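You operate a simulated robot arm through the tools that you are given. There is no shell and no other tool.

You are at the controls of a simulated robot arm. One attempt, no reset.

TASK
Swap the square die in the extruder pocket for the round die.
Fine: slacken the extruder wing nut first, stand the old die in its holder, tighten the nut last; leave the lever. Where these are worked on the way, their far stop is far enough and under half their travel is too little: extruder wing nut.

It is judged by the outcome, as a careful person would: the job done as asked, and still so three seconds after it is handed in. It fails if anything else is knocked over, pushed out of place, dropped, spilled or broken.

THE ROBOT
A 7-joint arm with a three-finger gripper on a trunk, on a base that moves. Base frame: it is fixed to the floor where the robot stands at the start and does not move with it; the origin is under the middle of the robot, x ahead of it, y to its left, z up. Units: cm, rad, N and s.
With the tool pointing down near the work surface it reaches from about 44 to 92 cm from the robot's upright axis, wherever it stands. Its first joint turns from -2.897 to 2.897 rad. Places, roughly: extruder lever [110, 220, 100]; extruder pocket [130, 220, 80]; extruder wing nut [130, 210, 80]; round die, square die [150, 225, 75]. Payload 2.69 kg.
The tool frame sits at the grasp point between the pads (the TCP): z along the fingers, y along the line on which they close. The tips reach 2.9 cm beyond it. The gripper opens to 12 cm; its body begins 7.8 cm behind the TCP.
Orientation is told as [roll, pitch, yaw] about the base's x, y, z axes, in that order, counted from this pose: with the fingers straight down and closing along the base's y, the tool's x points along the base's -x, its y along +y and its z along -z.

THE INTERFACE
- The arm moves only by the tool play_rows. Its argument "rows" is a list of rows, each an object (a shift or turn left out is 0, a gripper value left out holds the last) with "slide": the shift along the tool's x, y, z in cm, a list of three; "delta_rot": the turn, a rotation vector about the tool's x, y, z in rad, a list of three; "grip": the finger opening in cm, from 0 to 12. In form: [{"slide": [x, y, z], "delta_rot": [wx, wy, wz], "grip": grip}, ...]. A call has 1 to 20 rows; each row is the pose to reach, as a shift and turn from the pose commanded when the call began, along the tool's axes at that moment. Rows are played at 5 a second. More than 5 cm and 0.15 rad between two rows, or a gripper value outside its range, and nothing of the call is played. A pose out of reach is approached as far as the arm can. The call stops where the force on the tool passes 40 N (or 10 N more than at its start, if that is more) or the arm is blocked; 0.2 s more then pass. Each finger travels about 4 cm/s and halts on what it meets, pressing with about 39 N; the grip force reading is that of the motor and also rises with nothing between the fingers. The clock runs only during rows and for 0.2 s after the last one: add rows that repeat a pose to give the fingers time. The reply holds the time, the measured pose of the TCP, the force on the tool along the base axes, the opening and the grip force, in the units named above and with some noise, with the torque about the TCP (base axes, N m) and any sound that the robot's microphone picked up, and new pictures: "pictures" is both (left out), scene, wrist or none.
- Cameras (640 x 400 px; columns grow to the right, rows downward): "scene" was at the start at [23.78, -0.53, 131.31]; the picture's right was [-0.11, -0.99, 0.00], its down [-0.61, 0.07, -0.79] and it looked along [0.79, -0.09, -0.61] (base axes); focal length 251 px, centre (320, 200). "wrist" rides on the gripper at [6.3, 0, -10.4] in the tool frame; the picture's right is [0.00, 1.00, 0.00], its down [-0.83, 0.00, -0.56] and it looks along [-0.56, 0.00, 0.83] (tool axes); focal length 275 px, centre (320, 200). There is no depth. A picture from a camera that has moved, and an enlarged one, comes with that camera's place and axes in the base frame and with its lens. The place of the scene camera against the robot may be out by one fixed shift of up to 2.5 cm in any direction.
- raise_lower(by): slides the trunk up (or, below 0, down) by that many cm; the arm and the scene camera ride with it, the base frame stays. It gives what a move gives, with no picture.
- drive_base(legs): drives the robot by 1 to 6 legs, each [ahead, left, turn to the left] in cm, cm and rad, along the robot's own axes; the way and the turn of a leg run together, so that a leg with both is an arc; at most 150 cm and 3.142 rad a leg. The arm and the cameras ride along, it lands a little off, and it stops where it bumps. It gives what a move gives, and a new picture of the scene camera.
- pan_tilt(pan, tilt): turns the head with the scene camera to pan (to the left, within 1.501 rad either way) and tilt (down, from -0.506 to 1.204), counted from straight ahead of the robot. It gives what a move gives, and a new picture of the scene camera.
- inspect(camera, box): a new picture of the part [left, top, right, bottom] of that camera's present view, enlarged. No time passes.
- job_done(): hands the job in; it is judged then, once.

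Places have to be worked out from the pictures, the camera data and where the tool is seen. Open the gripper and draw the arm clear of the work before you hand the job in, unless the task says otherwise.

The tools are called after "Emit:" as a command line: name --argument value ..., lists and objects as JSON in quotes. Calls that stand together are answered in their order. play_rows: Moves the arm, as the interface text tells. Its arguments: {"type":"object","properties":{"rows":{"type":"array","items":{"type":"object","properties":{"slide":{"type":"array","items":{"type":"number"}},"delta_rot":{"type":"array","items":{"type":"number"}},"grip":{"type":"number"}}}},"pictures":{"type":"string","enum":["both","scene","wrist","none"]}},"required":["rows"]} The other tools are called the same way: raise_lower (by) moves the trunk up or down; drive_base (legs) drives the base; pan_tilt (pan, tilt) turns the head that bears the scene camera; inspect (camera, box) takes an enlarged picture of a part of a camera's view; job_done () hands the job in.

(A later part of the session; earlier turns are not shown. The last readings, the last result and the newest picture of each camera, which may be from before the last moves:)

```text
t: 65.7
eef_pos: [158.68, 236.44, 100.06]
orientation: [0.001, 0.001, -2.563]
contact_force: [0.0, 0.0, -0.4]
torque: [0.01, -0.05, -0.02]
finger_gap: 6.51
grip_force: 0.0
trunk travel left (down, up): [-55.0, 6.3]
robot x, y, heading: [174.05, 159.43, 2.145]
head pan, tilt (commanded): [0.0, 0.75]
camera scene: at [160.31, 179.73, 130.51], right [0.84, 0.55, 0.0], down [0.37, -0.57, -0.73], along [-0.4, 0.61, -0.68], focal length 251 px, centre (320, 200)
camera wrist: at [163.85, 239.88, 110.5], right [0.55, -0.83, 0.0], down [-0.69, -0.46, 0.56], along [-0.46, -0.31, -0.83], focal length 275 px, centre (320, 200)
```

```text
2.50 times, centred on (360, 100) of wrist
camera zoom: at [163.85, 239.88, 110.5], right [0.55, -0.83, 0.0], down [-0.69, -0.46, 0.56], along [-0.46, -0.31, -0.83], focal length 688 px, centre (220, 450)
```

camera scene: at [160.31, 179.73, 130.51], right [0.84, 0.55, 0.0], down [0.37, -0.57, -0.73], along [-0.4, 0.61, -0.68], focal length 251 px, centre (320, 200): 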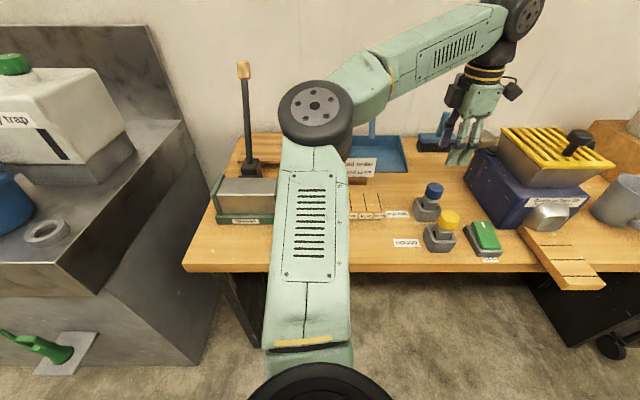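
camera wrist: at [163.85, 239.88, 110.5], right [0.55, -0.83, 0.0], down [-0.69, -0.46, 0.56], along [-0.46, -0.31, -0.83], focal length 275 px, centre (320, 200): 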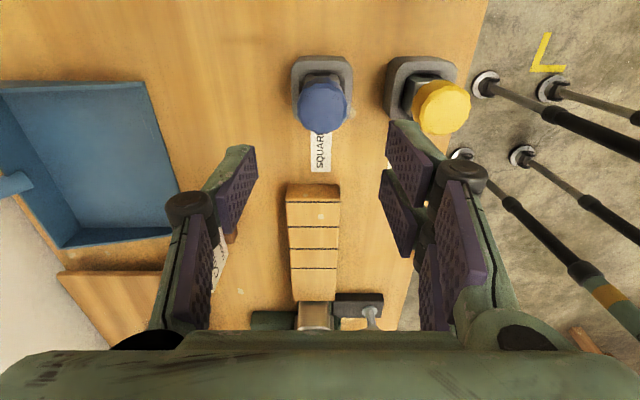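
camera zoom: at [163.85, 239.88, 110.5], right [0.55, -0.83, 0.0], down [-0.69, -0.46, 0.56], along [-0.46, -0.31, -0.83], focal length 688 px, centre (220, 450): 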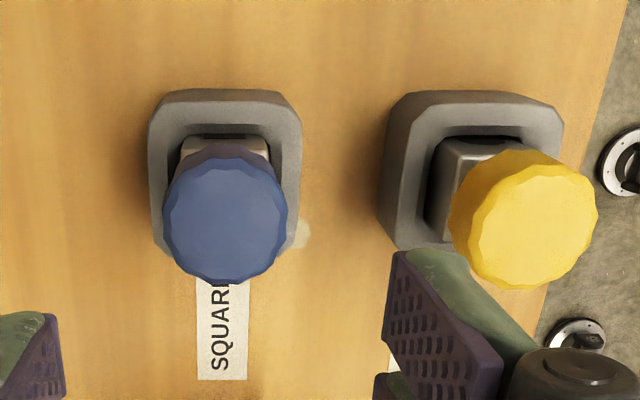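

The square die stands in its SQUARE holder. Next I move the open gripper 10 cm toward the robot over the round die's yellow knob and look again.

Emit:
play_rows --rows '[{"slide": [0, 2.5, 0]}, {"slide": [0, 5, 0]}, {"slide": [0, 7.5, 0]}, {"slide": [0, 9.9, 0]}, {"slide": [0, 9.9, 0]}, {"slide": [0, 9.9, 0]}]' --pictures "both"

Emit:
inspect --camera "wrist" --box '[200, 40, 440, 200]'

```text
t: 67.1
eef_pos: [163.89, 228.06, 100.09]
orientation: [0.001, 0.001, -2.562]
contact_force: [-0.4, -0.8, -0.7]
torque: [-0.01, -0.02, 0.02]
finger_gap: 6.5
grip_force: 0.1
trunk travel left (down, up): [-55.0, 6.3]
robot x, y, heading: [173.96, 159.43, 2.146]
head pan, tilt (commanded): [0.0, 0.75]
camera scene: at [160.31, 179.73, 130.51], right [0.84, 0.55, 0.0], down [0.37, -0.57, -0.73], along [-0.4, 0.61, -0.68], focal length 251 px, centre (320, 200)
camera wrist: at [169.1, 231.5, 110.55], right [0.55, -0.83, 0.0], down [-0.69, -0.46, 0.56], along [-0.46, -0.31, -0.83], focal length 275 px, centre (320, 200)
```

scene: 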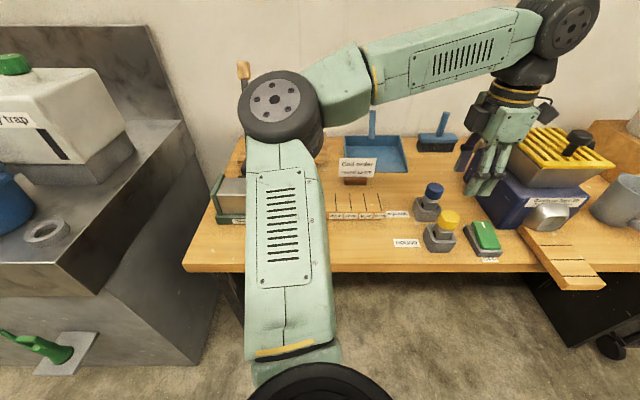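
wrist: 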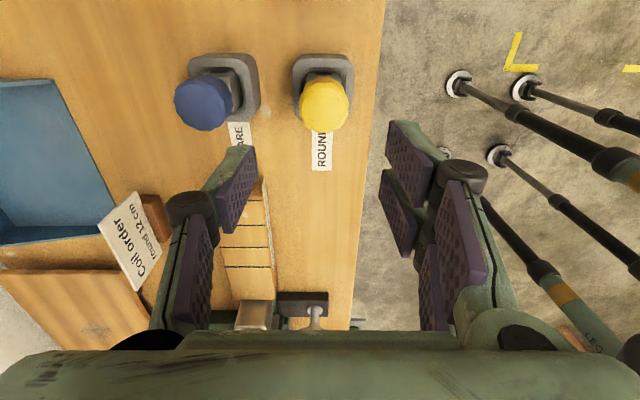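

```text
2.50 times, centred on (320, 120) of wrist
camera zoom: at [169.1, 231.5, 110.55], right [0.55, -0.83, 0.0], down [-0.69, -0.46, 0.56], along [-0.46, -0.31, -0.83], focal length 688 px, centre (320, 400)
```

zoom: 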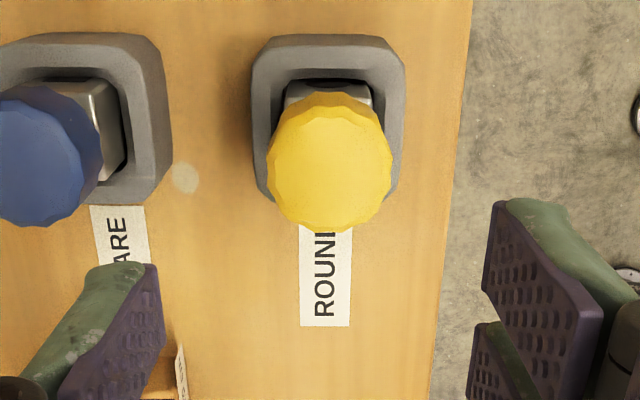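

The yellow knob is centred at about u=261.95, v=100.86, top z≈88. I shift 0.28 cm toward the robot and descend to TCP z≈88.3, then check before closing.

Emit:
play_rows --rows '[{"slide": [0, 0.28, 0]}, {"slide": [0, 0.28, 2]}, {"slide": [0, 0.28, 4]}, {"slide": [0, 0.28, 6]}, {"slide": [0, 0.28, 8]}, {"slide": [0, 0.28, 9.5]}, {"slide": [0, 0.28, 10.7]}, {"slide": [0, 0.28, 11.5]}, {"slide": [0, 0.28, 11.7]}, {"slide": [0, 0.28, 11.7]}]' --pictures "both"

Emit:
inspect --camera "wrist" --box '[200, 60, 440, 220]'

Emit:
inspect --camera "scene" --box '[390, 160, 510, 270]'

```text
t: 69.3
eef_pos: [164.15, 227.81, 88.12]
orientation: [0.0, 0.001, -2.563]
contact_force: [0.9, -0.1, 0.8]
torque: [0.01, -0.01, 0.01]
finger_gap: 6.51
grip_force: 0.1
trunk travel left (down, up): [-55.0, 6.3]
robot x, y, heading: [173.83, 159.5, 2.148]
head pan, tilt (commanded): [0.0, 0.75]
camera scene: at [160.31, 179.73, 130.51], right [0.84, 0.55, 0.0], down [0.37, -0.57, -0.73], along [-0.4, 0.61, -0.68], focal length 251 px, centre (320, 200)
camera wrist: at [169.35, 231.26, 98.72], right [0.55, -0.83, 0.0], down [-0.69, -0.46, 0.56], along [-0.46, -0.31, -0.83], focal length 275 px, centre (320, 200)
```

scene: 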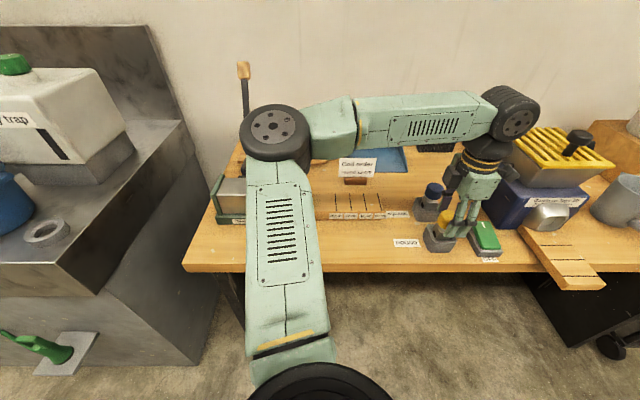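
wrist: 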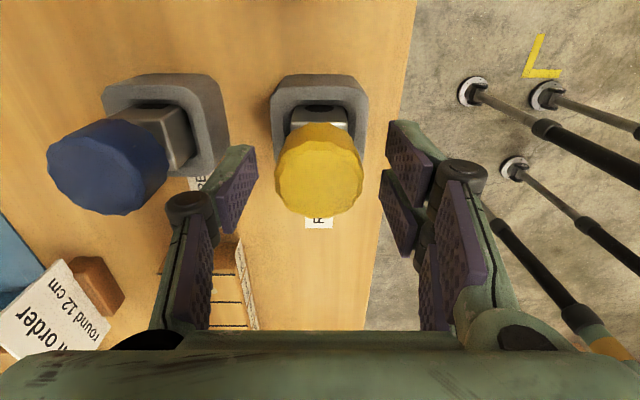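

```text
2.50 times, centred on (320, 140) of wrist
camera zoom: at [169.35, 231.26, 98.72], right [0.55, -0.83, 0.0], down [-0.69, -0.46, 0.56], along [-0.46, -0.31, -0.83], focal length 688 px, centre (320, 350)
```

zoom: 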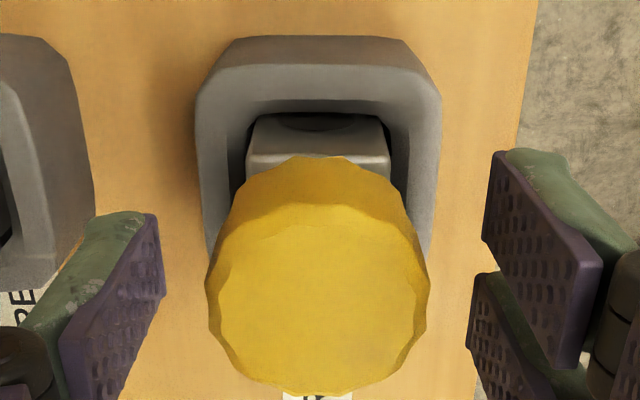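

```text
3.64 times, centred on (450, 215) of scene
camera zoom: at [160.31, 179.73, 130.51], right [0.84, 0.55, 0.0], down [0.37, -0.57, -0.73], along [-0.4, 0.61, -0.68], focal length 911 px, centre (-153, 146)
```

zoom: 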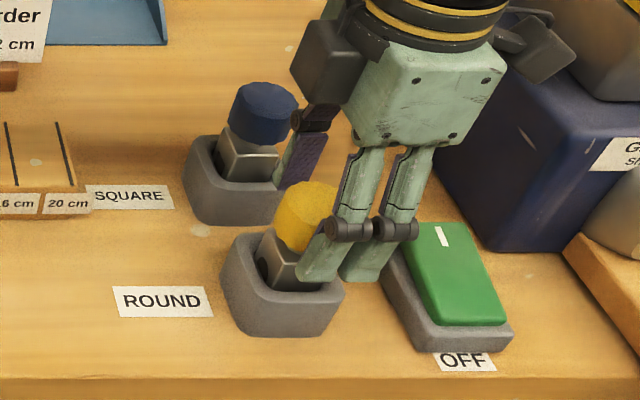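

The knob is centred between the pads. I lower 0.25 cm and close on it.

Emit:
play_rows --rows '[{"slide": [0.03, -0.05, 0.15]}, {"slide": [0.03, -0.05, 0.25]}, {"slide": [0.03, -0.05, 0.25], "grip": 5}, {"slide": [0.03, -0.05, 0.25], "grip": 4}, {"slide": [0.03, -0.05, 0.25], "grip": 2.5}, {"slide": [0.03, -0.05, 0.25], "grip": 2.5}, {"slide": [0.03, -0.05, 0.25], "grip": 2.5}]' --pictures "wrist"

```text
t: 70.9
eef_pos: [164.18, 227.97, 87.89]
orientation: [0.001, -0.001, -2.563]
contact_force: [0.4, 0.6, 0.5]
torque: [-0.02, 0.0, 0.0]
finger_gap: 3.98
grip_force: 39.1
trunk travel left (down, up): [-55.0, 6.3]
robot x, y, heading: [173.71, 159.23, 2.151]
head pan, tilt (commanded): [0.0, 0.75]
camera wrist: at [169.33, 231.33, 98.49], right [0.55, -0.83, 0.0], down [-0.69, -0.46, 0.56], along [-0.46, -0.31, -0.83], focal length 275 px, centre (320, 200)
```

wrist: 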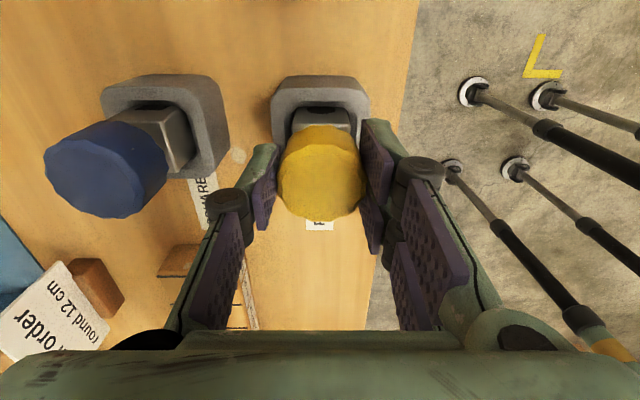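

The round die is held with no side load. I lift it straight up slowly.

Emit:
play_rows --rows '[{"slide": [0, 0, -0.5]}, {"slide": [0, 0, -1]}, {"slide": [0, 0, -1.5]}, {"slide": [0, 0, -2]}, {"slide": [0, 0, -2.5]}, {"slide": [0, 0, -3]}, {"slide": [0, 0, -3.75]}, {"slide": [0, 0, -4.5]}, {"slide": [0, 0, -5.5]}, {"slide": [0, 0, -6.5]}, {"slide": [0, 0, -8]}, {"slide": [0, 0, -9.5]}, {"slide": [0, 0, -11]}, {"slide": [0, 0, -12.5]}, {"slide": [0, 0, -13]}, {"slide": [0, 0, -13]}]' --pictures "both"

Emit:
inspect --camera "scene" --box '[390, 120, 530, 270]'

Emit:
inspect --camera "wrist" --box '[200, 20, 440, 180]'

```text
t: 74.3
eef_pos: [164.21, 227.96, 101.01]
orientation: [0.0, -0.001, -2.562]
contact_force: [-0.6, -0.3, -1.2]
torque: [0.0, 0.02, -0.02]
finger_gap: 3.94
grip_force: 39.1
trunk travel left (down, up): [-55.0, 6.3]
robot x, y, heading: [173.71, 159.39, 2.147]
head pan, tilt (commanded): [0.0, 0.75]
camera scene: at [160.31, 179.74, 130.51], right [0.84, 0.55, 0.0], down [0.37, -0.57, -0.73], along [-0.4, 0.61, -0.68], focal length 251 px, centre (320, 200)
camera wrist: at [169.43, 231.36, 111.56], right [0.55, -0.83, 0.0], down [-0.69, -0.46, 0.56], along [-0.46, -0.31, -0.83], focal length 275 px, centre (320, 200)
```

scene: 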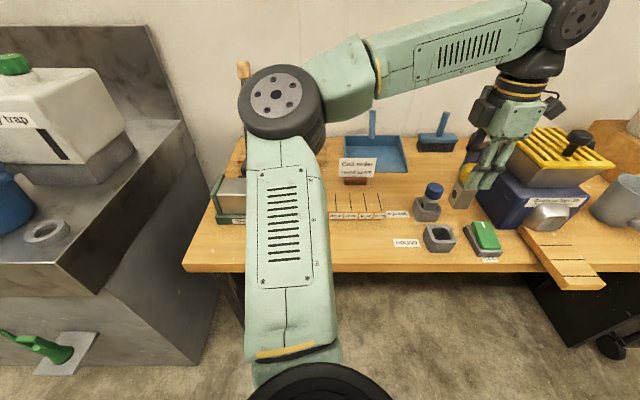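
wrist: 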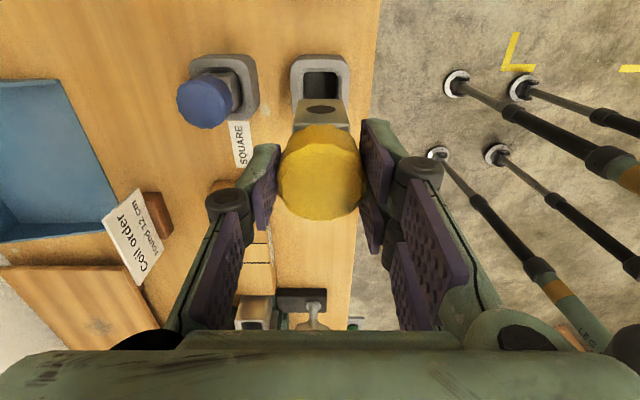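

```text
2.67 times, centred on (460, 195) of scene
camera zoom: at [160.31, 179.74, 130.51], right [0.84, 0.55, 0.0], down [0.37, -0.57, -0.73], along [-0.4, 0.61, -0.68], focal length 668 px, centre (-53, 213)
```

zoom: 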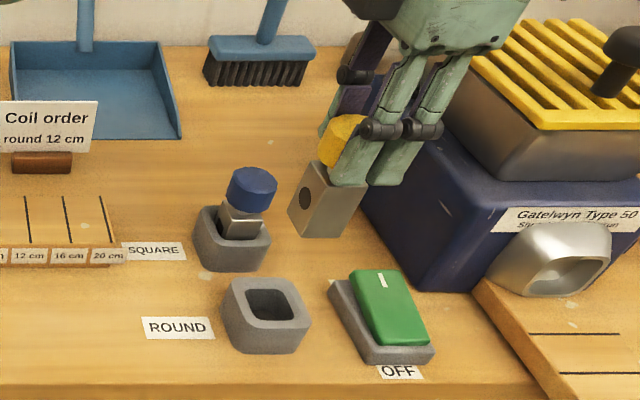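

```text
2.50 times, centred on (320, 100) of wrist
camera zoom: at [169.43, 231.36, 111.56], right [0.55, -0.83, 0.0], down [-0.69, -0.46, 0.56], along [-0.46, -0.31, -0.83], focal length 688 px, centre (320, 450)
```

zoom: 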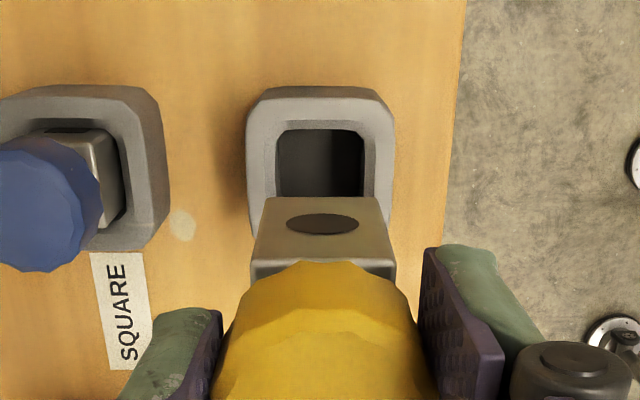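

The round die is out (round orifice through, facing along u — right for the pocket). I carry it level back over the pocket at TCP u≈226.0, v≈111.94.

Emit:
play_rows --rows '[{"slide": [-1, -0.3, 0]}, {"slide": [-3, -0.9, 0]}, {"slide": [-5.5, -1.7, 0]}, {"slide": [-8, -2.4, 0]}, {"slide": [-10.5, -3.2, 0]}, {"slide": [-13, -4.0, 0]}, {"slide": [-15.5, -4.7, 0]}, {"slide": [-18, -5.5, 0]}, {"slide": [-20.5, -6.3, 0]}, {"slide": [-23, -7.0, 0]}, {"slide": [-25.5, -7.8, 0]}, {"slide": [-28, -8.5, 0]}, {"slide": [-30.5, -9.3, 0]}, {"slide": [-33, -10.1, 0]}, {"slide": [-35, -10.7, 0]}, {"slide": [-36, -11.0, 0]}, {"slide": [-36.2, -11.05, 0]}, {"slide": [-36.2, -11.05, 0]}]' --pictures "both"

Emit:
inspect --camera "wrist" --box '[200, 20, 440, 180]'

Emit:
inspect --camera "scene" --box '[220, 110, 360, 240]'

```text
t: 78.1
eef_pos: [127.83, 217.23, 100.98]
orientation: [0.001, -0.001, -2.562]
contact_force: [0.2, -0.2, -1.9]
torque: [0.0, -0.02, -0.04]
finger_gap: 3.92
grip_force: 38.9
trunk travel left (down, up): [-55.0, 6.3]
robot x, y, heading: [173.8, 159.03, 2.144]
head pan, tilt (commanded): [0.0, 0.75]
camera scene: at [160.3, 179.74, 130.51], right [0.84, 0.55, 0.0], down [0.37, -0.57, -0.73], along [-0.4, 0.61, -0.68], focal length 251 px, centre (320, 200)
camera wrist: at [133.01, 220.73, 111.53], right [0.55, -0.83, 0.0], down [-0.69, -0.46, 0.56], along [-0.46, -0.31, -0.83], focal length 275 px, centre (320, 200)
```

scene: 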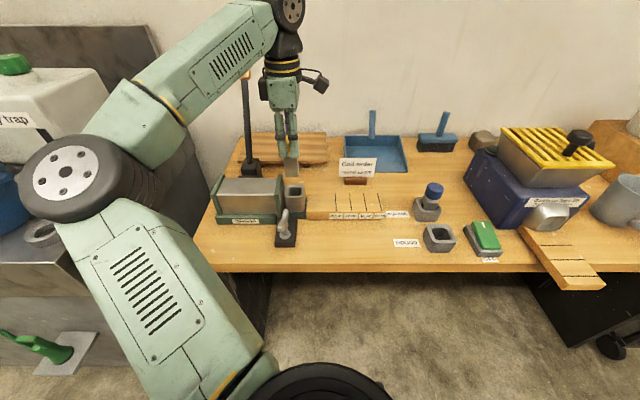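
wrist: 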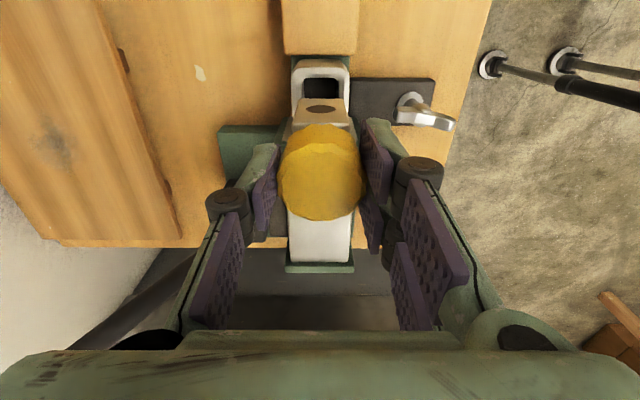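

```text
2.50 times, centred on (320, 100) of wrist
camera zoom: at [133.01, 220.73, 111.53], right [0.55, -0.83, 0.0], down [-0.69, -0.46, 0.56], along [-0.46, -0.31, -0.83], focal length 688 px, centre (320, 450)
```

zoom: 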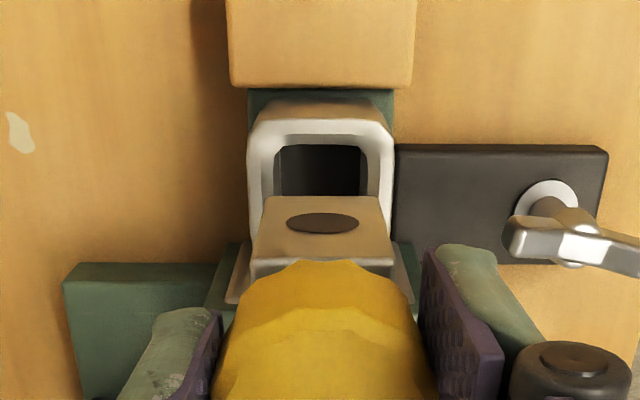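

```text
3.08 times, centred on (290, 175) of scene
camera zoom: at [160.3, 179.74, 130.51], right [0.84, 0.55, 0.0], down [0.37, -0.57, -0.73], along [-0.4, 0.61, -0.68], focal length 771 px, centre (412, 277)
```

zoom: 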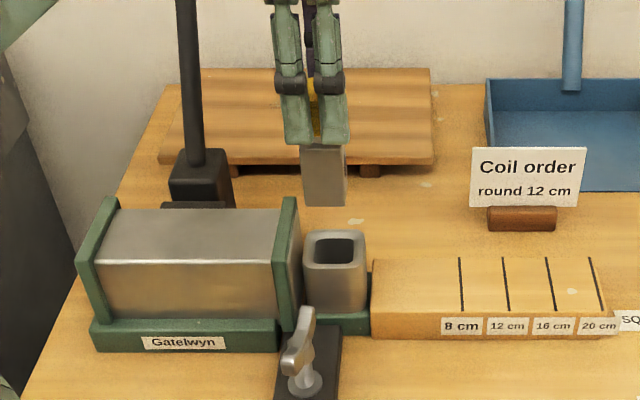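

The die is over the pocket. I enlarge tightly to compare the die's lower edge with the pocket opening.

Emit:
inspect --camera "wrist" --box '[280, 50, 360, 115]'

```text
6.15 times, centred on (320, 82) of wrist
camera zoom: at [133.01, 220.73, 111.53], right [0.55, -0.83, 0.0], down [-0.69, -0.46, 0.56], along [-0.46, -0.31, -0.83], focal length 1694 px, centre (320, 923)
```

zoom: 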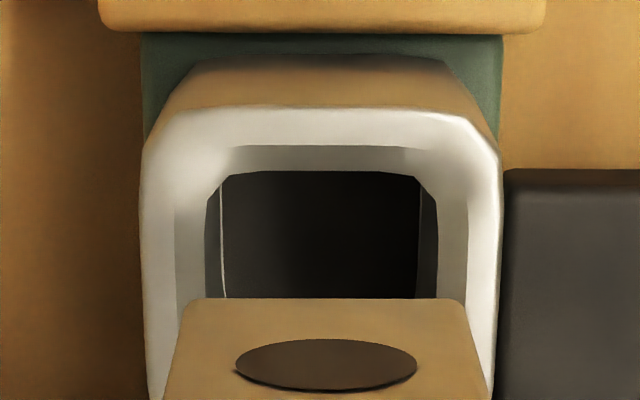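

The pocket has a chamfered lead-in (opening about 3.2 cm for a 3.1 cm die). The die is aligned in v within 0.03 cm and about 0.15 cm short in u. I shift that and lower until the die end is 1 cm above the rim, then check again.

Emit:
play_rows --rows '[{"slide": [0.13, -0.03, 0]}, {"slide": [0.13, -0.03, 1]}, {"slide": [0.13, -0.03, 2]}, {"slide": [0.13, -0.03, 3]}, {"slide": [0.13, -0.03, 3.7]}, {"slide": [0.13, -0.03, 4.1]}, {"slide": [0.13, -0.03, 4.1]}]' --pictures "wrist"

Emit:
inspect --camera "wrist" --box '[275, 55, 365, 125]'

Emit:
inspect --camera "scene" --box '[240, 130, 340, 230]'

```text
t: 79.7
eef_pos: [128.06, 217.31, 96.74]
orientation: [-0.001, 0.0, -2.561]
contact_force: [0.3, 0.1, -1.6]
torque: [0.01, 0.0, -0.01]
finger_gap: 3.92
grip_force: 39.3
trunk travel left (down, up): [-55.0, 6.3]
robot x, y, heading: [173.97, 159.31, 2.151]
head pan, tilt (commanded): [0.0, 0.75]
camera wrist: at [133.25, 220.79, 107.4], right [0.55, -0.83, 0.0], down [-0.69, -0.46, 0.56], along [-0.46, -0.31, -0.83], focal length 275 px, centre (320, 200)
```

wrist: 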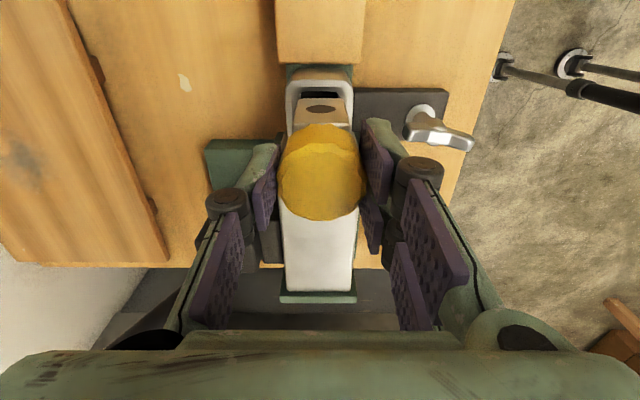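

```text
5.71 times, centred on (320, 90) of wrist
camera zoom: at [133.25, 220.79, 107.4], right [0.55, -0.83, 0.0], down [-0.69, -0.46, 0.56], along [-0.46, -0.31, -0.83], focal length 1573 px, centre (320, 829)
```

zoom: 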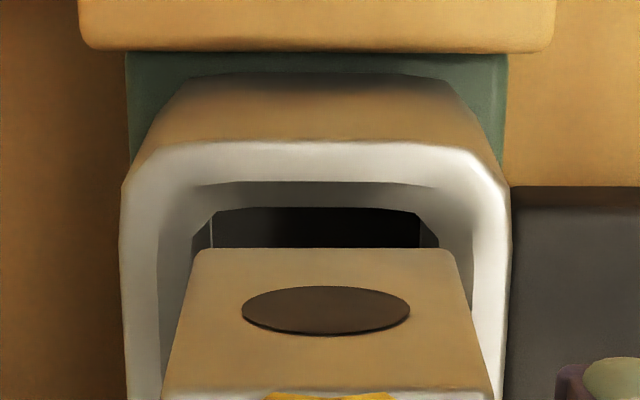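

```text
4.00 times, centred on (290, 180) of scene
camera zoom: at [160.3, 179.73, 130.51], right [0.84, 0.55, 0.0], down [0.37, -0.57, -0.73], along [-0.4, 0.61, -0.68], focal length 1002 px, centre (440, 280)
```

zoom: 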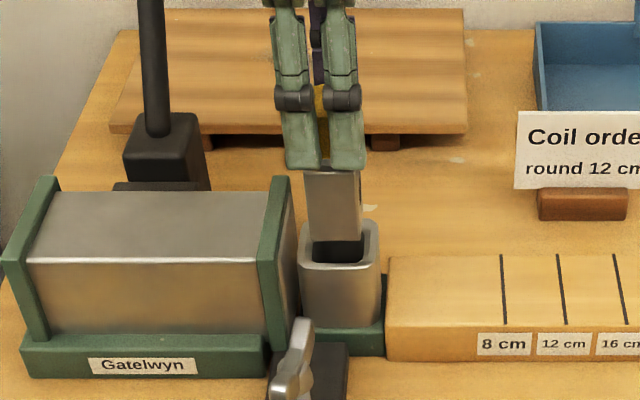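

Alignment is within about 0.1 cm in v and 0.05 in u. I shift 0.06 cm inward and lower slowly into the pocket.

Emit:
play_rows --rows '[{"slide": [0.03, -0.06, 0]}, {"slide": [0.03, -0.06, 0.4]}, {"slide": [0.03, -0.06, 0.8]}, {"slide": [0.03, -0.06, 1.1]}, {"slide": [0.03, -0.06, 1.4]}, {"slide": [0.03, -0.06, 1.7]}, {"slide": [0.03, -0.06, 2.0]}, {"slide": [0.03, -0.06, 2.3]}, {"slide": [0.03, -0.06, 2.3]}]' --pictures "wrist"

Emit:
inspect --camera "scene" --box '[240, 130, 340, 230]'

```text
t: 81.7
eef_pos: [127.92, 217.49, 94.48]
orientation: [0.001, 0.0, -2.563]
contact_force: [-0.2, -0.6, -0.7]
torque: [-0.02, 0.05, -0.01]
finger_gap: 3.94
grip_force: 38.9
trunk travel left (down, up): [-55.0, 6.3]
robot x, y, heading: [173.74, 159.37, 2.146]
head pan, tilt (commanded): [0.0, 0.75]
camera wrist: at [133.17, 220.95, 105.06], right [0.55, -0.83, 0.0], down [-0.69, -0.46, 0.56], along [-0.46, -0.31, -0.83], focal length 275 px, centre (320, 200)
```

wrist: 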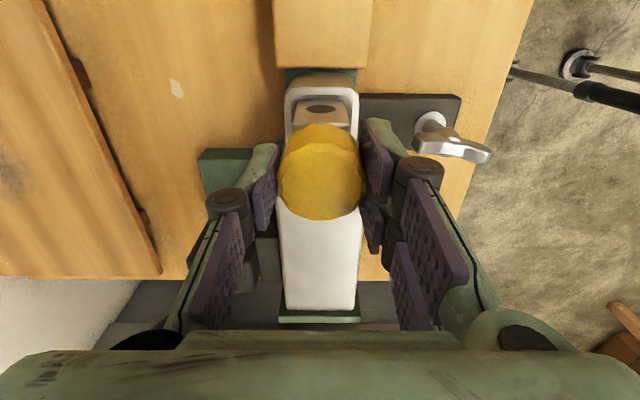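

```text
4.00 times, centred on (290, 180) of scene
camera zoom: at [160.3, 179.73, 130.51], right [0.84, 0.55, 0.0], down [0.37, -0.57, -0.73], along [-0.4, 0.61, -0.68], focal length 1002 px, centre (440, 280)
```

zoom: 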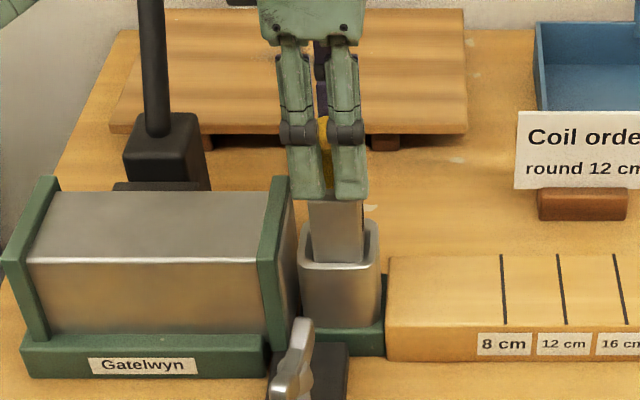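

The die has entered the pocket without resistance (TCP z≈94.6). I continue lowering to about 91.3.

Emit:
play_rows --rows '[{"slide": [0, 0, 0.3]}, {"slide": [0, 0, 0.6]}, {"slide": [0, 0, 0.9]}, {"slide": [0, 0, 1.2]}, {"slide": [0, 0, 1.5]}, {"slide": [0, 0, 1.8]}, {"slide": [0, 0, 2.1]}, {"slide": [0, 0, 2.4]}, {"slide": [0, 0, 2.7]}, {"slide": [0, 0, 3.0]}, {"slide": [0, 0, 3.2]}, {"slide": [0, 0, 3.2]}]' --pictures "wrist"

Emit:
inspect --camera "scene" --box '[240, 130, 340, 230]'

```text
t: 84.3
eef_pos: [127.81, 217.46, 91.4]
orientation: [0.001, 0.0, -2.562]
contact_force: [-0.2, 0.2, -1.4]
torque: [0.05, 0.0, -0.03]
finger_gap: 3.96
grip_force: 38.5
trunk travel left (down, up): [-55.0, 6.3]
robot x, y, heading: [173.53, 159.18, 2.145]
head pan, tilt (commanded): [0.0, 0.75]
camera wrist: at [133.08, 220.9, 101.9], right [0.55, -0.83, 0.0], down [-0.69, -0.46, 0.56], along [-0.46, -0.31, -0.83], focal length 275 px, centre (320, 200)
```

wrist: 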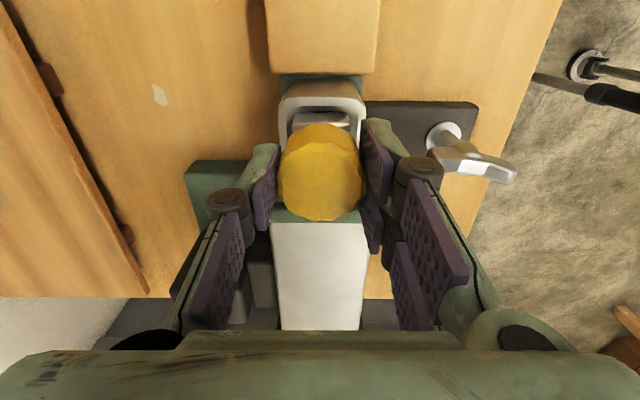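

```text
4.00 times, centred on (290, 180) of scene
camera zoom: at [160.3, 179.74, 130.51], right [0.84, 0.55, 0.0], down [0.37, -0.57, -0.73], along [-0.4, 0.61, -0.68], focal length 1002 px, centre (440, 280)
```

zoom: 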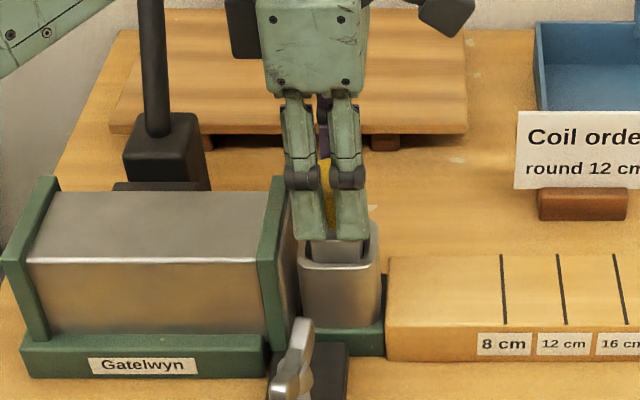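

Nearly home at z≈91.4, no contact force yet. I creep down in 0.1 cm steps.

Emit:
play_rows --rows '[{"slide": [0, 0, 0.1]}, {"slide": [0, 0, 0.2]}, {"slide": [0, 0, 0.3]}, {"slide": [0, 0, 0.4]}, {"slide": [0, 0, 0.5]}, {"slide": [0, 0, 0.6]}, {"slide": [0, 0, 0.6]}]' --pictures "none"

```text
t: 85.9
eef_pos: [127.91, 217.49, 90.81]
orientation: [-0.002, 0.0, -2.562]
contact_force: [0.5, -0.5, -1.4]
torque: [-0.02, 0.0, 0.0]
finger_gap: 3.93
grip_force: 38.5
trunk travel left (down, up): [-55.0, 6.3]
robot x, y, heading: [173.76, 159.61, 2.149]
head pan, tilt (commanded): [0.0, 0.75]
```

Emit:
play_rows --rows '[{"slide": [0, 0, 0.08]}, {"slide": [0, 0, 0.16]}, {"slide": [0, 0, 0.24]}, {"slide": [0, 0, 0.24]}]' --pictures "none"

```text
t: 86.9
eef_pos: [127.96, 217.45, 90.63]
orientation: [0.0, -0.001, -2.563]
contact_force: [-0.4, 0.5, -0.1]
torque: [0.03, -0.05, -0.01]
finger_gap: 3.92
grip_force: 39.2
trunk travel left (down, up): [-55.0, 6.3]
robot x, y, heading: [174.0, 159.21, 2.151]
head pan, tilt (commanded): [0.0, 0.75]
```

Emit:
play_rows --rows '[{"slide": [0, 0, 0.06]}, {"slide": [0, 0, 0.12]}, {"slide": [0, 0, 0.12]}]' --pictures "both"

Emit:
inspect --camera "scene" --box '[240, 130, 340, 230]'

```text
t: 87.7
eef_pos: [127.89, 217.33, 90.56]
orientation: [-0.004, -0.001, -2.562]
contact_force: [-0.7, 0.6, 13.5]
torque: [-0.07, 0.0, 0.01]
finger_gap: 3.94
grip_force: 39.4
trunk travel left (down, up): [-55.0, 6.3]
robot x, y, heading: [173.99, 159.14, 2.148]
head pan, tilt (commanded): [0.0, 0.75]
camera scene: at [160.37, 179.65, 130.55], right [0.84, 0.55, 0.0], down [0.37, -0.57, -0.73], along [-0.4, 0.61, -0.68], focal length 251 px, centre (320, 200)
camera wrist: at [133.15, 220.87, 101.08], right [0.55, -0.83, 0.0], down [-0.69, -0.46, 0.56], along [-0.46, -0.3, -0.83], focal length 275 px, centre (320, 200)
```

scene: 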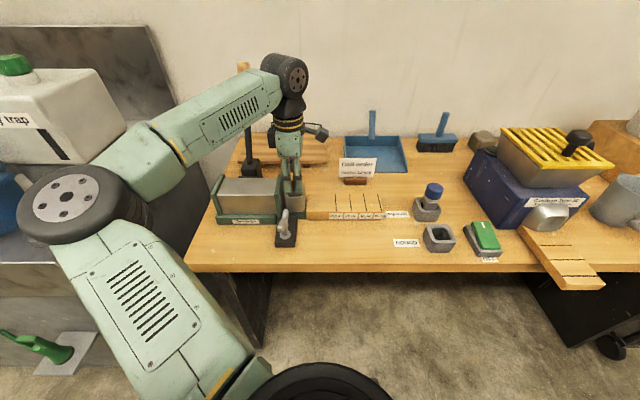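
wrist: 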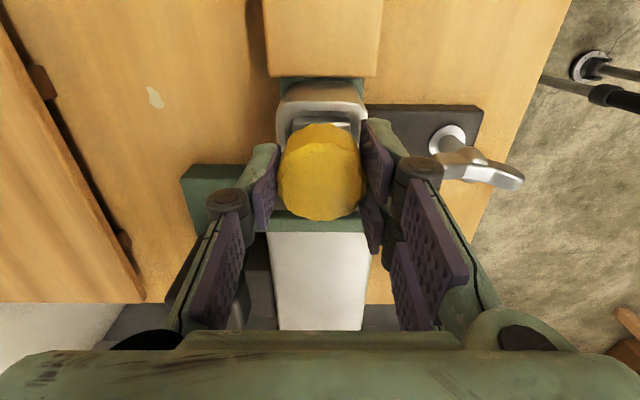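

```text
4.00 times, centred on (290, 180) of scene
camera zoom: at [160.37, 179.65, 130.55], right [0.84, 0.55, 0.0], down [0.37, -0.57, -0.73], along [-0.4, 0.61, -0.68], focal length 1002 px, centre (440, 280)
```

zoom: 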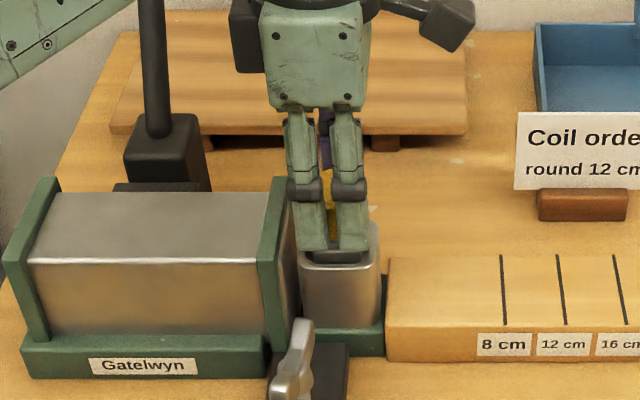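

The die is seated at z≈90.56 with +13.5 N — the same depth as the old die. I ease up 0.04 cm, open, and rise clear.

Emit:
play_rows --rows '[{"slide": [0, 0, -0.04]}, {"slide": [0, 0, -0.04], "grip": 4.6}, {"slide": [0, 0, -0.04], "grip": 5.5}, {"slide": [0, 0, -0.04], "grip": 6.2}, {"slide": [0, 0, -0.04], "grip": 6.2}, {"slide": [0, 0, -0.04], "grip": 6.2}, {"slide": [0, 0, -1.5]}, {"slide": [0, 0, -3]}, {"slide": [0, 0, -5]}, {"slide": [0, 0, -7.5]}, {"slide": [0, 0, -9.5]}, {"slide": [0, 0, -9.5]}]' --pictures "both"

Emit:
inspect --camera "wrist" --box '[200, 40, 440, 200]'

Emit:
inspect --camera "scene" --box '[220, 130, 340, 250]'

```text
t: 90.3
eef_pos: [127.93, 217.48, 99.89]
orientation: [0.001, 0.0, -2.564]
contact_force: [-0.1, 0.2, 0.4]
torque: [0.04, -0.02, -0.04]
finger_gap: 6.21
grip_force: 0.1
trunk travel left (down, up): [-55.0, 6.3]
robot x, y, heading: [173.97, 159.19, 2.143]
head pan, tilt (commanded): [0.0, 0.75]
camera scene: at [160.31, 179.73, 130.51], right [0.84, 0.55, 0.0], down [0.37, -0.57, -0.73], along [-0.4, 0.61, -0.68], focal length 251 px, centre (320, 200)
camera wrist: at [133.17, 220.92, 110.5], right [0.55, -0.83, 0.0], down [-0.69, -0.46, 0.56], along [-0.46, -0.31, -0.83], focal length 275 px, centre (320, 200)
```

scene: 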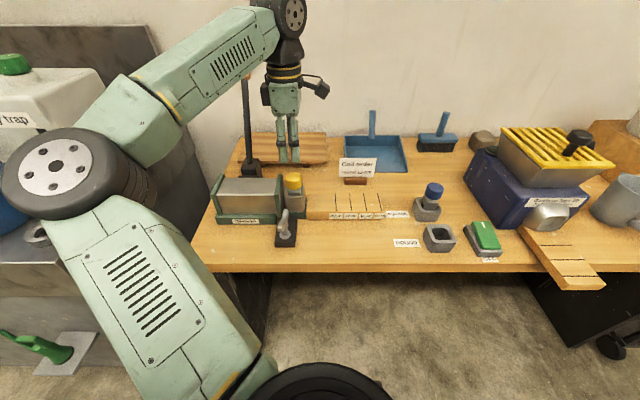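
wrist: 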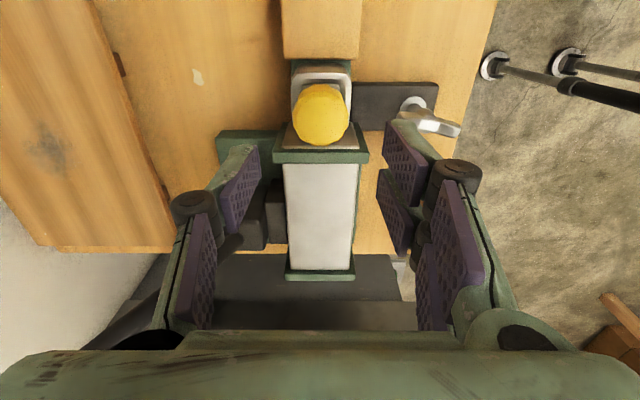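

```text
2.50 times, centred on (320, 120) of wrist
camera zoom: at [133.17, 220.92, 110.5], right [0.55, -0.83, 0.0], down [-0.69, -0.46, 0.56], along [-0.46, -0.31, -0.83], focal length 688 px, centre (320, 400)
```

zoom: 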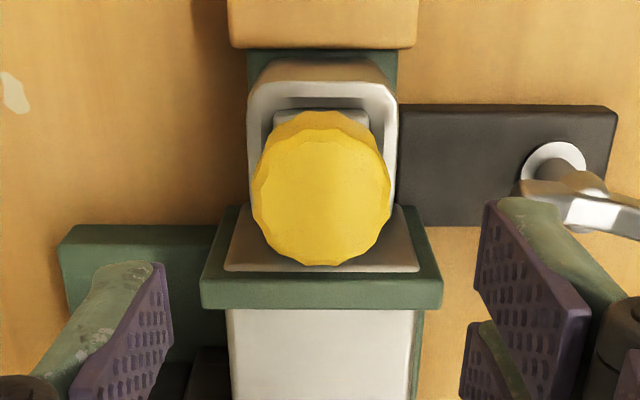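

```text
3.33 times, centred on (280, 190) of scene
camera zoom: at [160.31, 179.73, 130.51], right [0.84, 0.55, 0.0], down [0.37, -0.57, -0.73], along [-0.4, 0.61, -0.68], focal length 835 px, centre (453, 233)
```

zoom: 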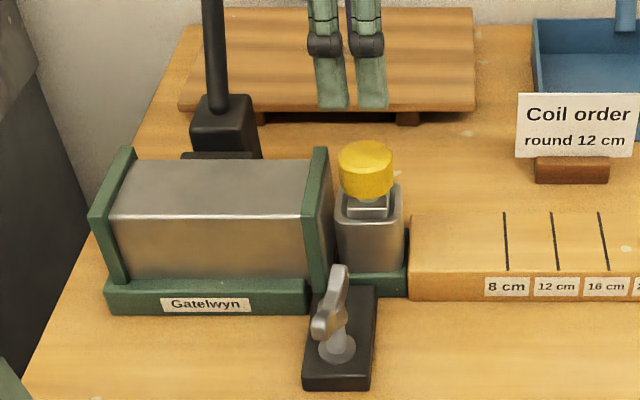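

The round die sits in the pocket exactly as the old one did, and the nut is untouched. I now move back over the nut (axis ≈ (131.81, 207.95)) and turn the tool to yaw −1.156, where the wing lies.

Emit:
play_rows --rows '[{"slide": [-0.5, 2.5, 0], "grip": 4.5}, {"slide": [-1, 5, 0]}, {"slide": [-1.5, 7.5, 0]}, {"slide": [-1.97, 10.1, 0]}, {"slide": [-1.97, 10.1, 0], "delta_rot": [0, 0, -0.14]}, {"slide": [-1.97, 10.1, 0], "delta_rot": [0, 0, -0.28]}, {"slide": [-1.97, 10.1, 0], "delta_rot": [0, 0, -0.42]}, {"slide": [-1.97, 10.1, 0], "delta_rot": [0, 0, -0.56]}, {"slide": [-1.97, 10.1, 0], "delta_rot": [0, 0, -0.7]}, {"slide": [-1.97, 10.1, 0], "delta_rot": [0, 0, -0.84]}, {"slide": [-1.97, 10.1, 0], "delta_rot": [0, 0, -0.98]}, {"slide": [-1.97, 10.1, 0], "delta_rot": [0, 0, -1.12]}, {"slide": [-1.97, 10.1, 0], "delta_rot": [0, 0, -1.26]}, {"slide": [-1.97, 10.1, 0], "delta_rot": [0, 0, -1.4]}, {"slide": [-1.97, 10.1, 2], "delta_rot": [0, 0, -1.407]}, {"slide": [-1.97, 10.1, 2.5], "delta_rot": [0, 0, -1.407]}, {"slide": [-1.97, 10.1, 2.5], "delta_rot": [0, 0, -1.407]}]' --pictures "both"

Emit:
inspect --camera "wrist" --box '[200, 40, 440, 200]'

```text
t: 93.9
eef_pos: [131.89, 208.01, 97.54]
orientation: [0.001, 0.001, -1.154]
contact_force: [0.4, -0.3, 0.0]
torque: [0.03, -0.02, 0.0]
finger_gap: 4.51
grip_force: 0.1
trunk travel left (down, up): [-55.0, 6.3]
robot x, y, heading: [173.73, 159.47, 2.146]
head pan, tilt (commanded): [0.0, 0.75]
camera scene: at [160.31, 179.72, 130.51], right [0.84, 0.55, 0.0], down [0.37, -0.57, -0.73], along [-0.4, 0.61, -0.68], focal length 251 px, centre (320, 200)
camera wrist: at [129.22, 213.68, 107.96], right [0.91, 0.41, 0.0], down [0.34, -0.76, 0.56], along [0.23, -0.51, -0.83], focal length 275 px, centre (320, 200)
```

scene: 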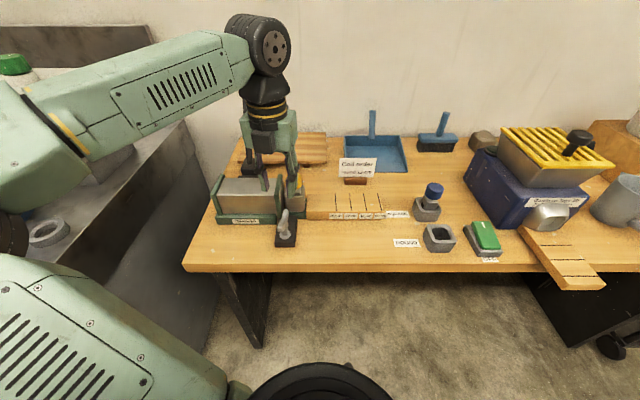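
wrist: 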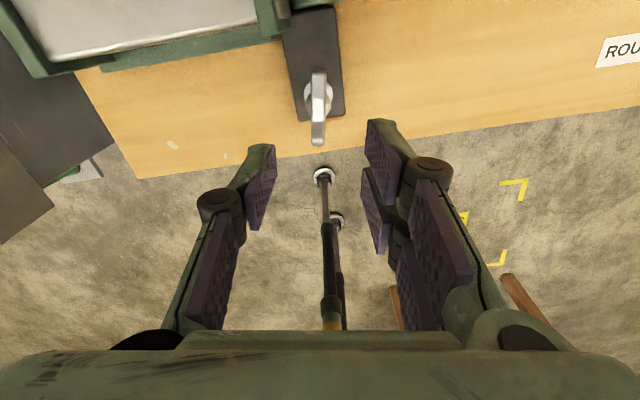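

```text
2.50 times, centred on (320, 120) of wrist
camera zoom: at [129.22, 213.68, 107.96], right [0.91, 0.41, 0.0], down [0.34, -0.76, 0.56], along [0.23, -0.51, -0.83], focal length 688 px, centre (320, 400)
```

zoom: 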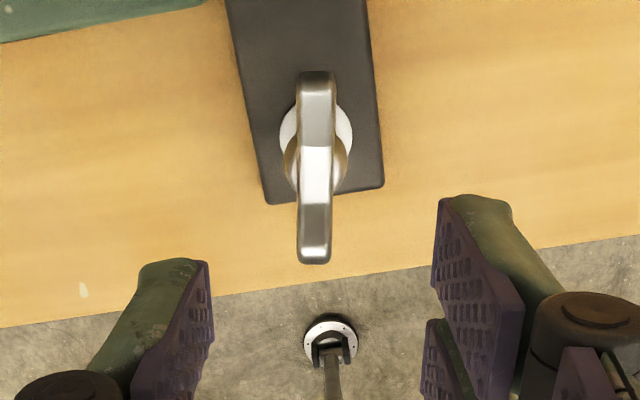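

The wing lies straight between the pads, 0.12 cm off centre. I correct that and descend to the earlier grip height (TCP z≈87.2), then close on the wing.

Emit:
play_rows --rows '[{"slide": [0, -0.12, 0]}, {"slide": [0, -0.12, 2]}, {"slide": [0, -0.12, 4]}, {"slide": [0, -0.12, 6]}, {"slide": [0, -0.12, 8]}, {"slide": [0, -0.12, 9.3]}, {"slide": [0, -0.12, 10.3]}, {"slide": [0, -0.12, 10.3]}, {"slide": [0, -0.12, 10.3], "grip": 2.5}, {"slide": [0, -0.12, 10.3], "grip": 1.2}, {"slide": [0, -0.12, 10.3], "grip": 0.6}, {"slide": [0, -0.12, 10.3], "grip": 0.6}, {"slide": [0, -0.12, 10.3], "grip": 0.6}]' --pictures "both"

Emit:
inspect --camera "wrist" --box '[200, 80, 440, 240]'

```text
t: 96.7
eef_pos: [131.73, 207.95, 87.04]
orientation: [0.0, 0.0, -1.155]
contact_force: [2.7, 0.3, -2.8]
torque: [0.25, -0.02, 0.0]
finger_gap: 1.4
grip_force: 40.2
trunk travel left (down, up): [-55.0, 6.3]
robot x, y, heading: [173.53, 159.44, 2.148]
head pan, tilt (commanded): [0.0, 0.75]
camera scene: at [160.33, 179.74, 130.51], right [0.84, 0.55, 0.0], down [0.37, -0.57, -0.73], along [-0.4, 0.61, -0.68], focal length 251 px, centre (320, 200)
camera wrist: at [129.06, 213.67, 97.66], right [0.91, 0.41, 0.0], down [0.34, -0.76, 0.56], along [0.23, -0.51, -0.83], focal length 275 px, centre (320, 200)
```

scene: 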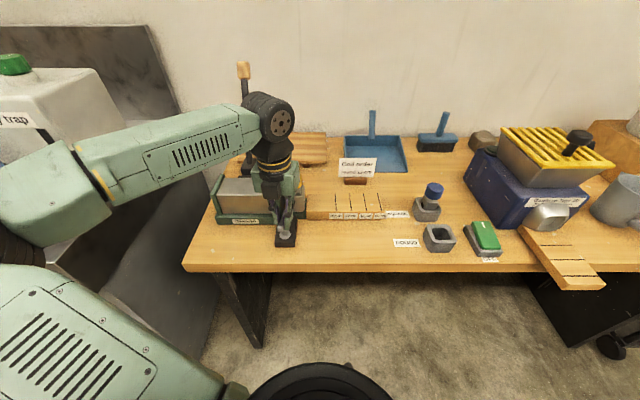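
wrist: 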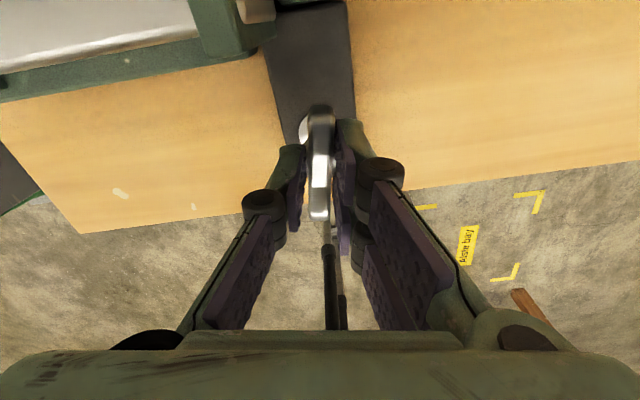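

```text
2.50 times, centred on (320, 160) of wrist
camera zoom: at [129.06, 213.67, 97.66], right [0.91, 0.41, 0.0], down [0.34, -0.76, 0.56], along [0.23, -0.51, -0.83], focal length 688 px, centre (320, 300)
```

zoom: 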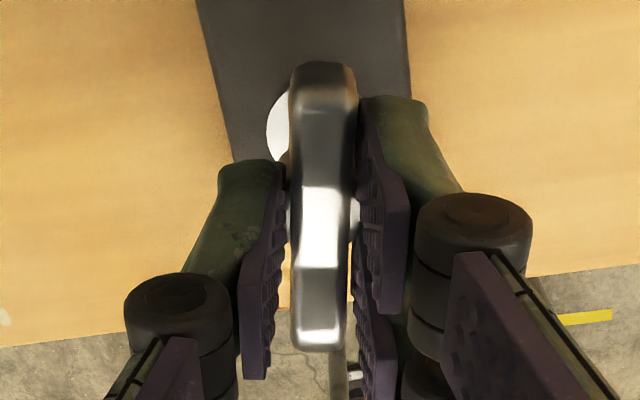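

The wing is held with almost no side load. I now turn clockwise (tightening), 0.5 rad first.

Emit:
play_rows --rows '[{"delta_rot": [0, 0, 0.1]}, {"delta_rot": [0, 0, 0.2]}, {"delta_rot": [0, 0, 0.3]}, {"delta_rot": [0, 0, 0.4]}, {"delta_rot": [0, 0, 0.5]}, {"delta_rot": [0, 0, 0.5]}]' --pictures "wrist"

```text
t: 98.1
eef_pos: [131.77, 207.95, 87.13]
orientation: [0.0, 0.0, -1.658]
contact_force: [6.8, 7.8, 2.9]
torque: [-0.76, -0.09, 0.0]
finger_gap: 1.39
grip_force: 39.8
trunk travel left (down, up): [-55.0, 6.3]
robot x, y, heading: [173.86, 159.45, 2.151]
head pan, tilt (commanded): [0.0, 0.75]
camera wrist: at [132.19, 214.19, 97.66], right [1.0, -0.08, 0.0], down [-0.07, -0.83, 0.55], along [-0.05, -0.55, -0.83], focal length 275 px, centre (320, 200)
```

wrist: 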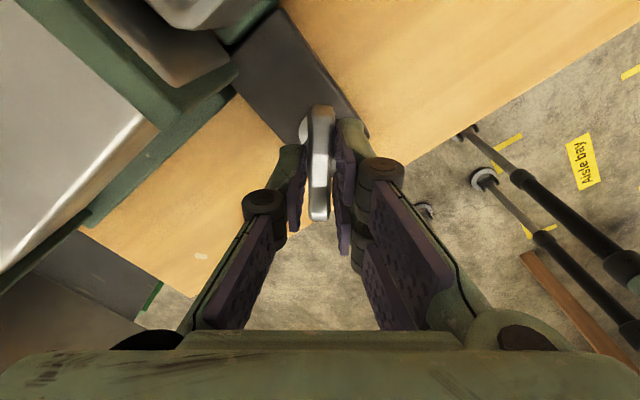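

The wing follows freely. I ease the small side load and go on clockwise.

Emit:
play_rows --rows '[{"slide": [0.08, 0.06, 0], "delta_rot": [0, 0, 0.1]}, {"slide": [0.08, 0.06, 0], "delta_rot": [0, 0, 0.2]}, {"slide": [0.08, 0.06, 0], "delta_rot": [0, 0, 0.3]}, {"slide": [0.08, 0.06, 0], "delta_rot": [0, 0, 0.4]}, {"slide": [0.08, 0.06, 0], "delta_rot": [0, 0, 0.5]}, {"slide": [0.08, 0.06, 0], "delta_rot": [0, 0, 0.5]}]' --pictures "none"

```text
t: 99.5
eef_pos: [131.78, 207.92, 87.24]
orientation: [0.0, 0.001, -2.157]
contact_force: [10.0, -0.2, 6.0]
torque: [0.62, -0.73, 0.01]
finger_gap: 1.36
grip_force: 40.0
trunk travel left (down, up): [-55.0, 6.3]
robot x, y, heading: [173.61, 159.54, 2.152]
head pan, tilt (commanded): [0.0, 0.75]
```

Emit:
play_rows --rows '[{"slide": [0.05, 0.09, -0.02], "delta_rot": [0, 0, 0.1]}, {"slide": [0.05, 0.09, -0.02], "delta_rot": [0, 0, 0.2]}, {"slide": [0.05, 0.09, -0.02], "delta_rot": [0, 0, 0.3]}, {"slide": [0.05, 0.09, -0.02], "delta_rot": [0, 0, 0.4]}, {"slide": [0.05, 0.09, -0.02], "delta_rot": [0, 0, 0.5]}, {"slide": [0.05, 0.09, -0.02], "delta_rot": [0, 0, 0.5]}]' --pictures "wrist"

```text
t: 100.9
eef_pos: [131.83, 207.89, 87.25]
orientation: [0.001, 0.0, -2.658]
contact_force: [2.4, -2.2, 5.2]
torque: [0.19, -0.63, 0.0]
finger_gap: 1.39
grip_force: 40.0
trunk travel left (down, up): [-55.0, 6.3]
robot x, y, heading: [173.67, 159.32, 2.147]
head pan, tilt (commanded): [0.0, 0.75]
camera wrist: at [137.3, 210.86, 97.65], right [0.47, -0.88, 0.0], down [-0.73, -0.39, 0.56], along [-0.49, -0.26, -0.83], focal length 275 px, centre (320, 200)
```

wrist: 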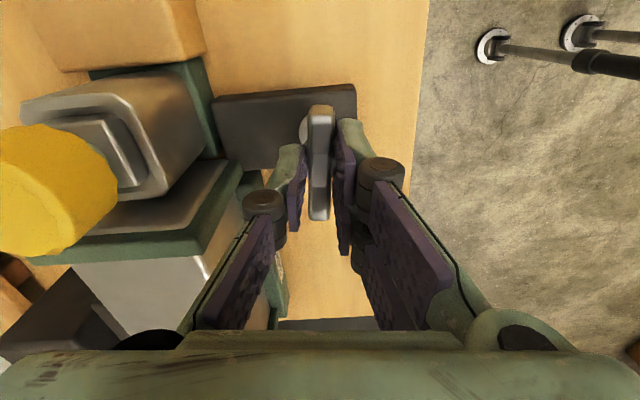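

Half way (1.5 rad back), all smooth. I keep turning clockwise.

Emit:
play_rows --rows '[{"delta_rot": [0, 0, 0.1]}, {"delta_rot": [0, 0, 0.2]}, {"delta_rot": [0, 0, 0.3]}, {"delta_rot": [0, 0, 0.4]}, {"delta_rot": [0, 0, 0.5]}, {"delta_rot": [0, 0, 0.5]}]' --pictures "none"

```text
t: 102.3
eef_pos: [131.86, 207.85, 87.17]
orientation: [0.001, 0.0, 3.128]
contact_force: [2.4, -11.9, -1.5]
torque: [-0.26, 0.77, 0.0]
finger_gap: 1.38
grip_force: 40.2
trunk travel left (down, up): [-55.0, 6.3]
robot x, y, heading: [173.77, 159.31, 2.152]
head pan, tilt (commanded): [0.0, 0.75]
```

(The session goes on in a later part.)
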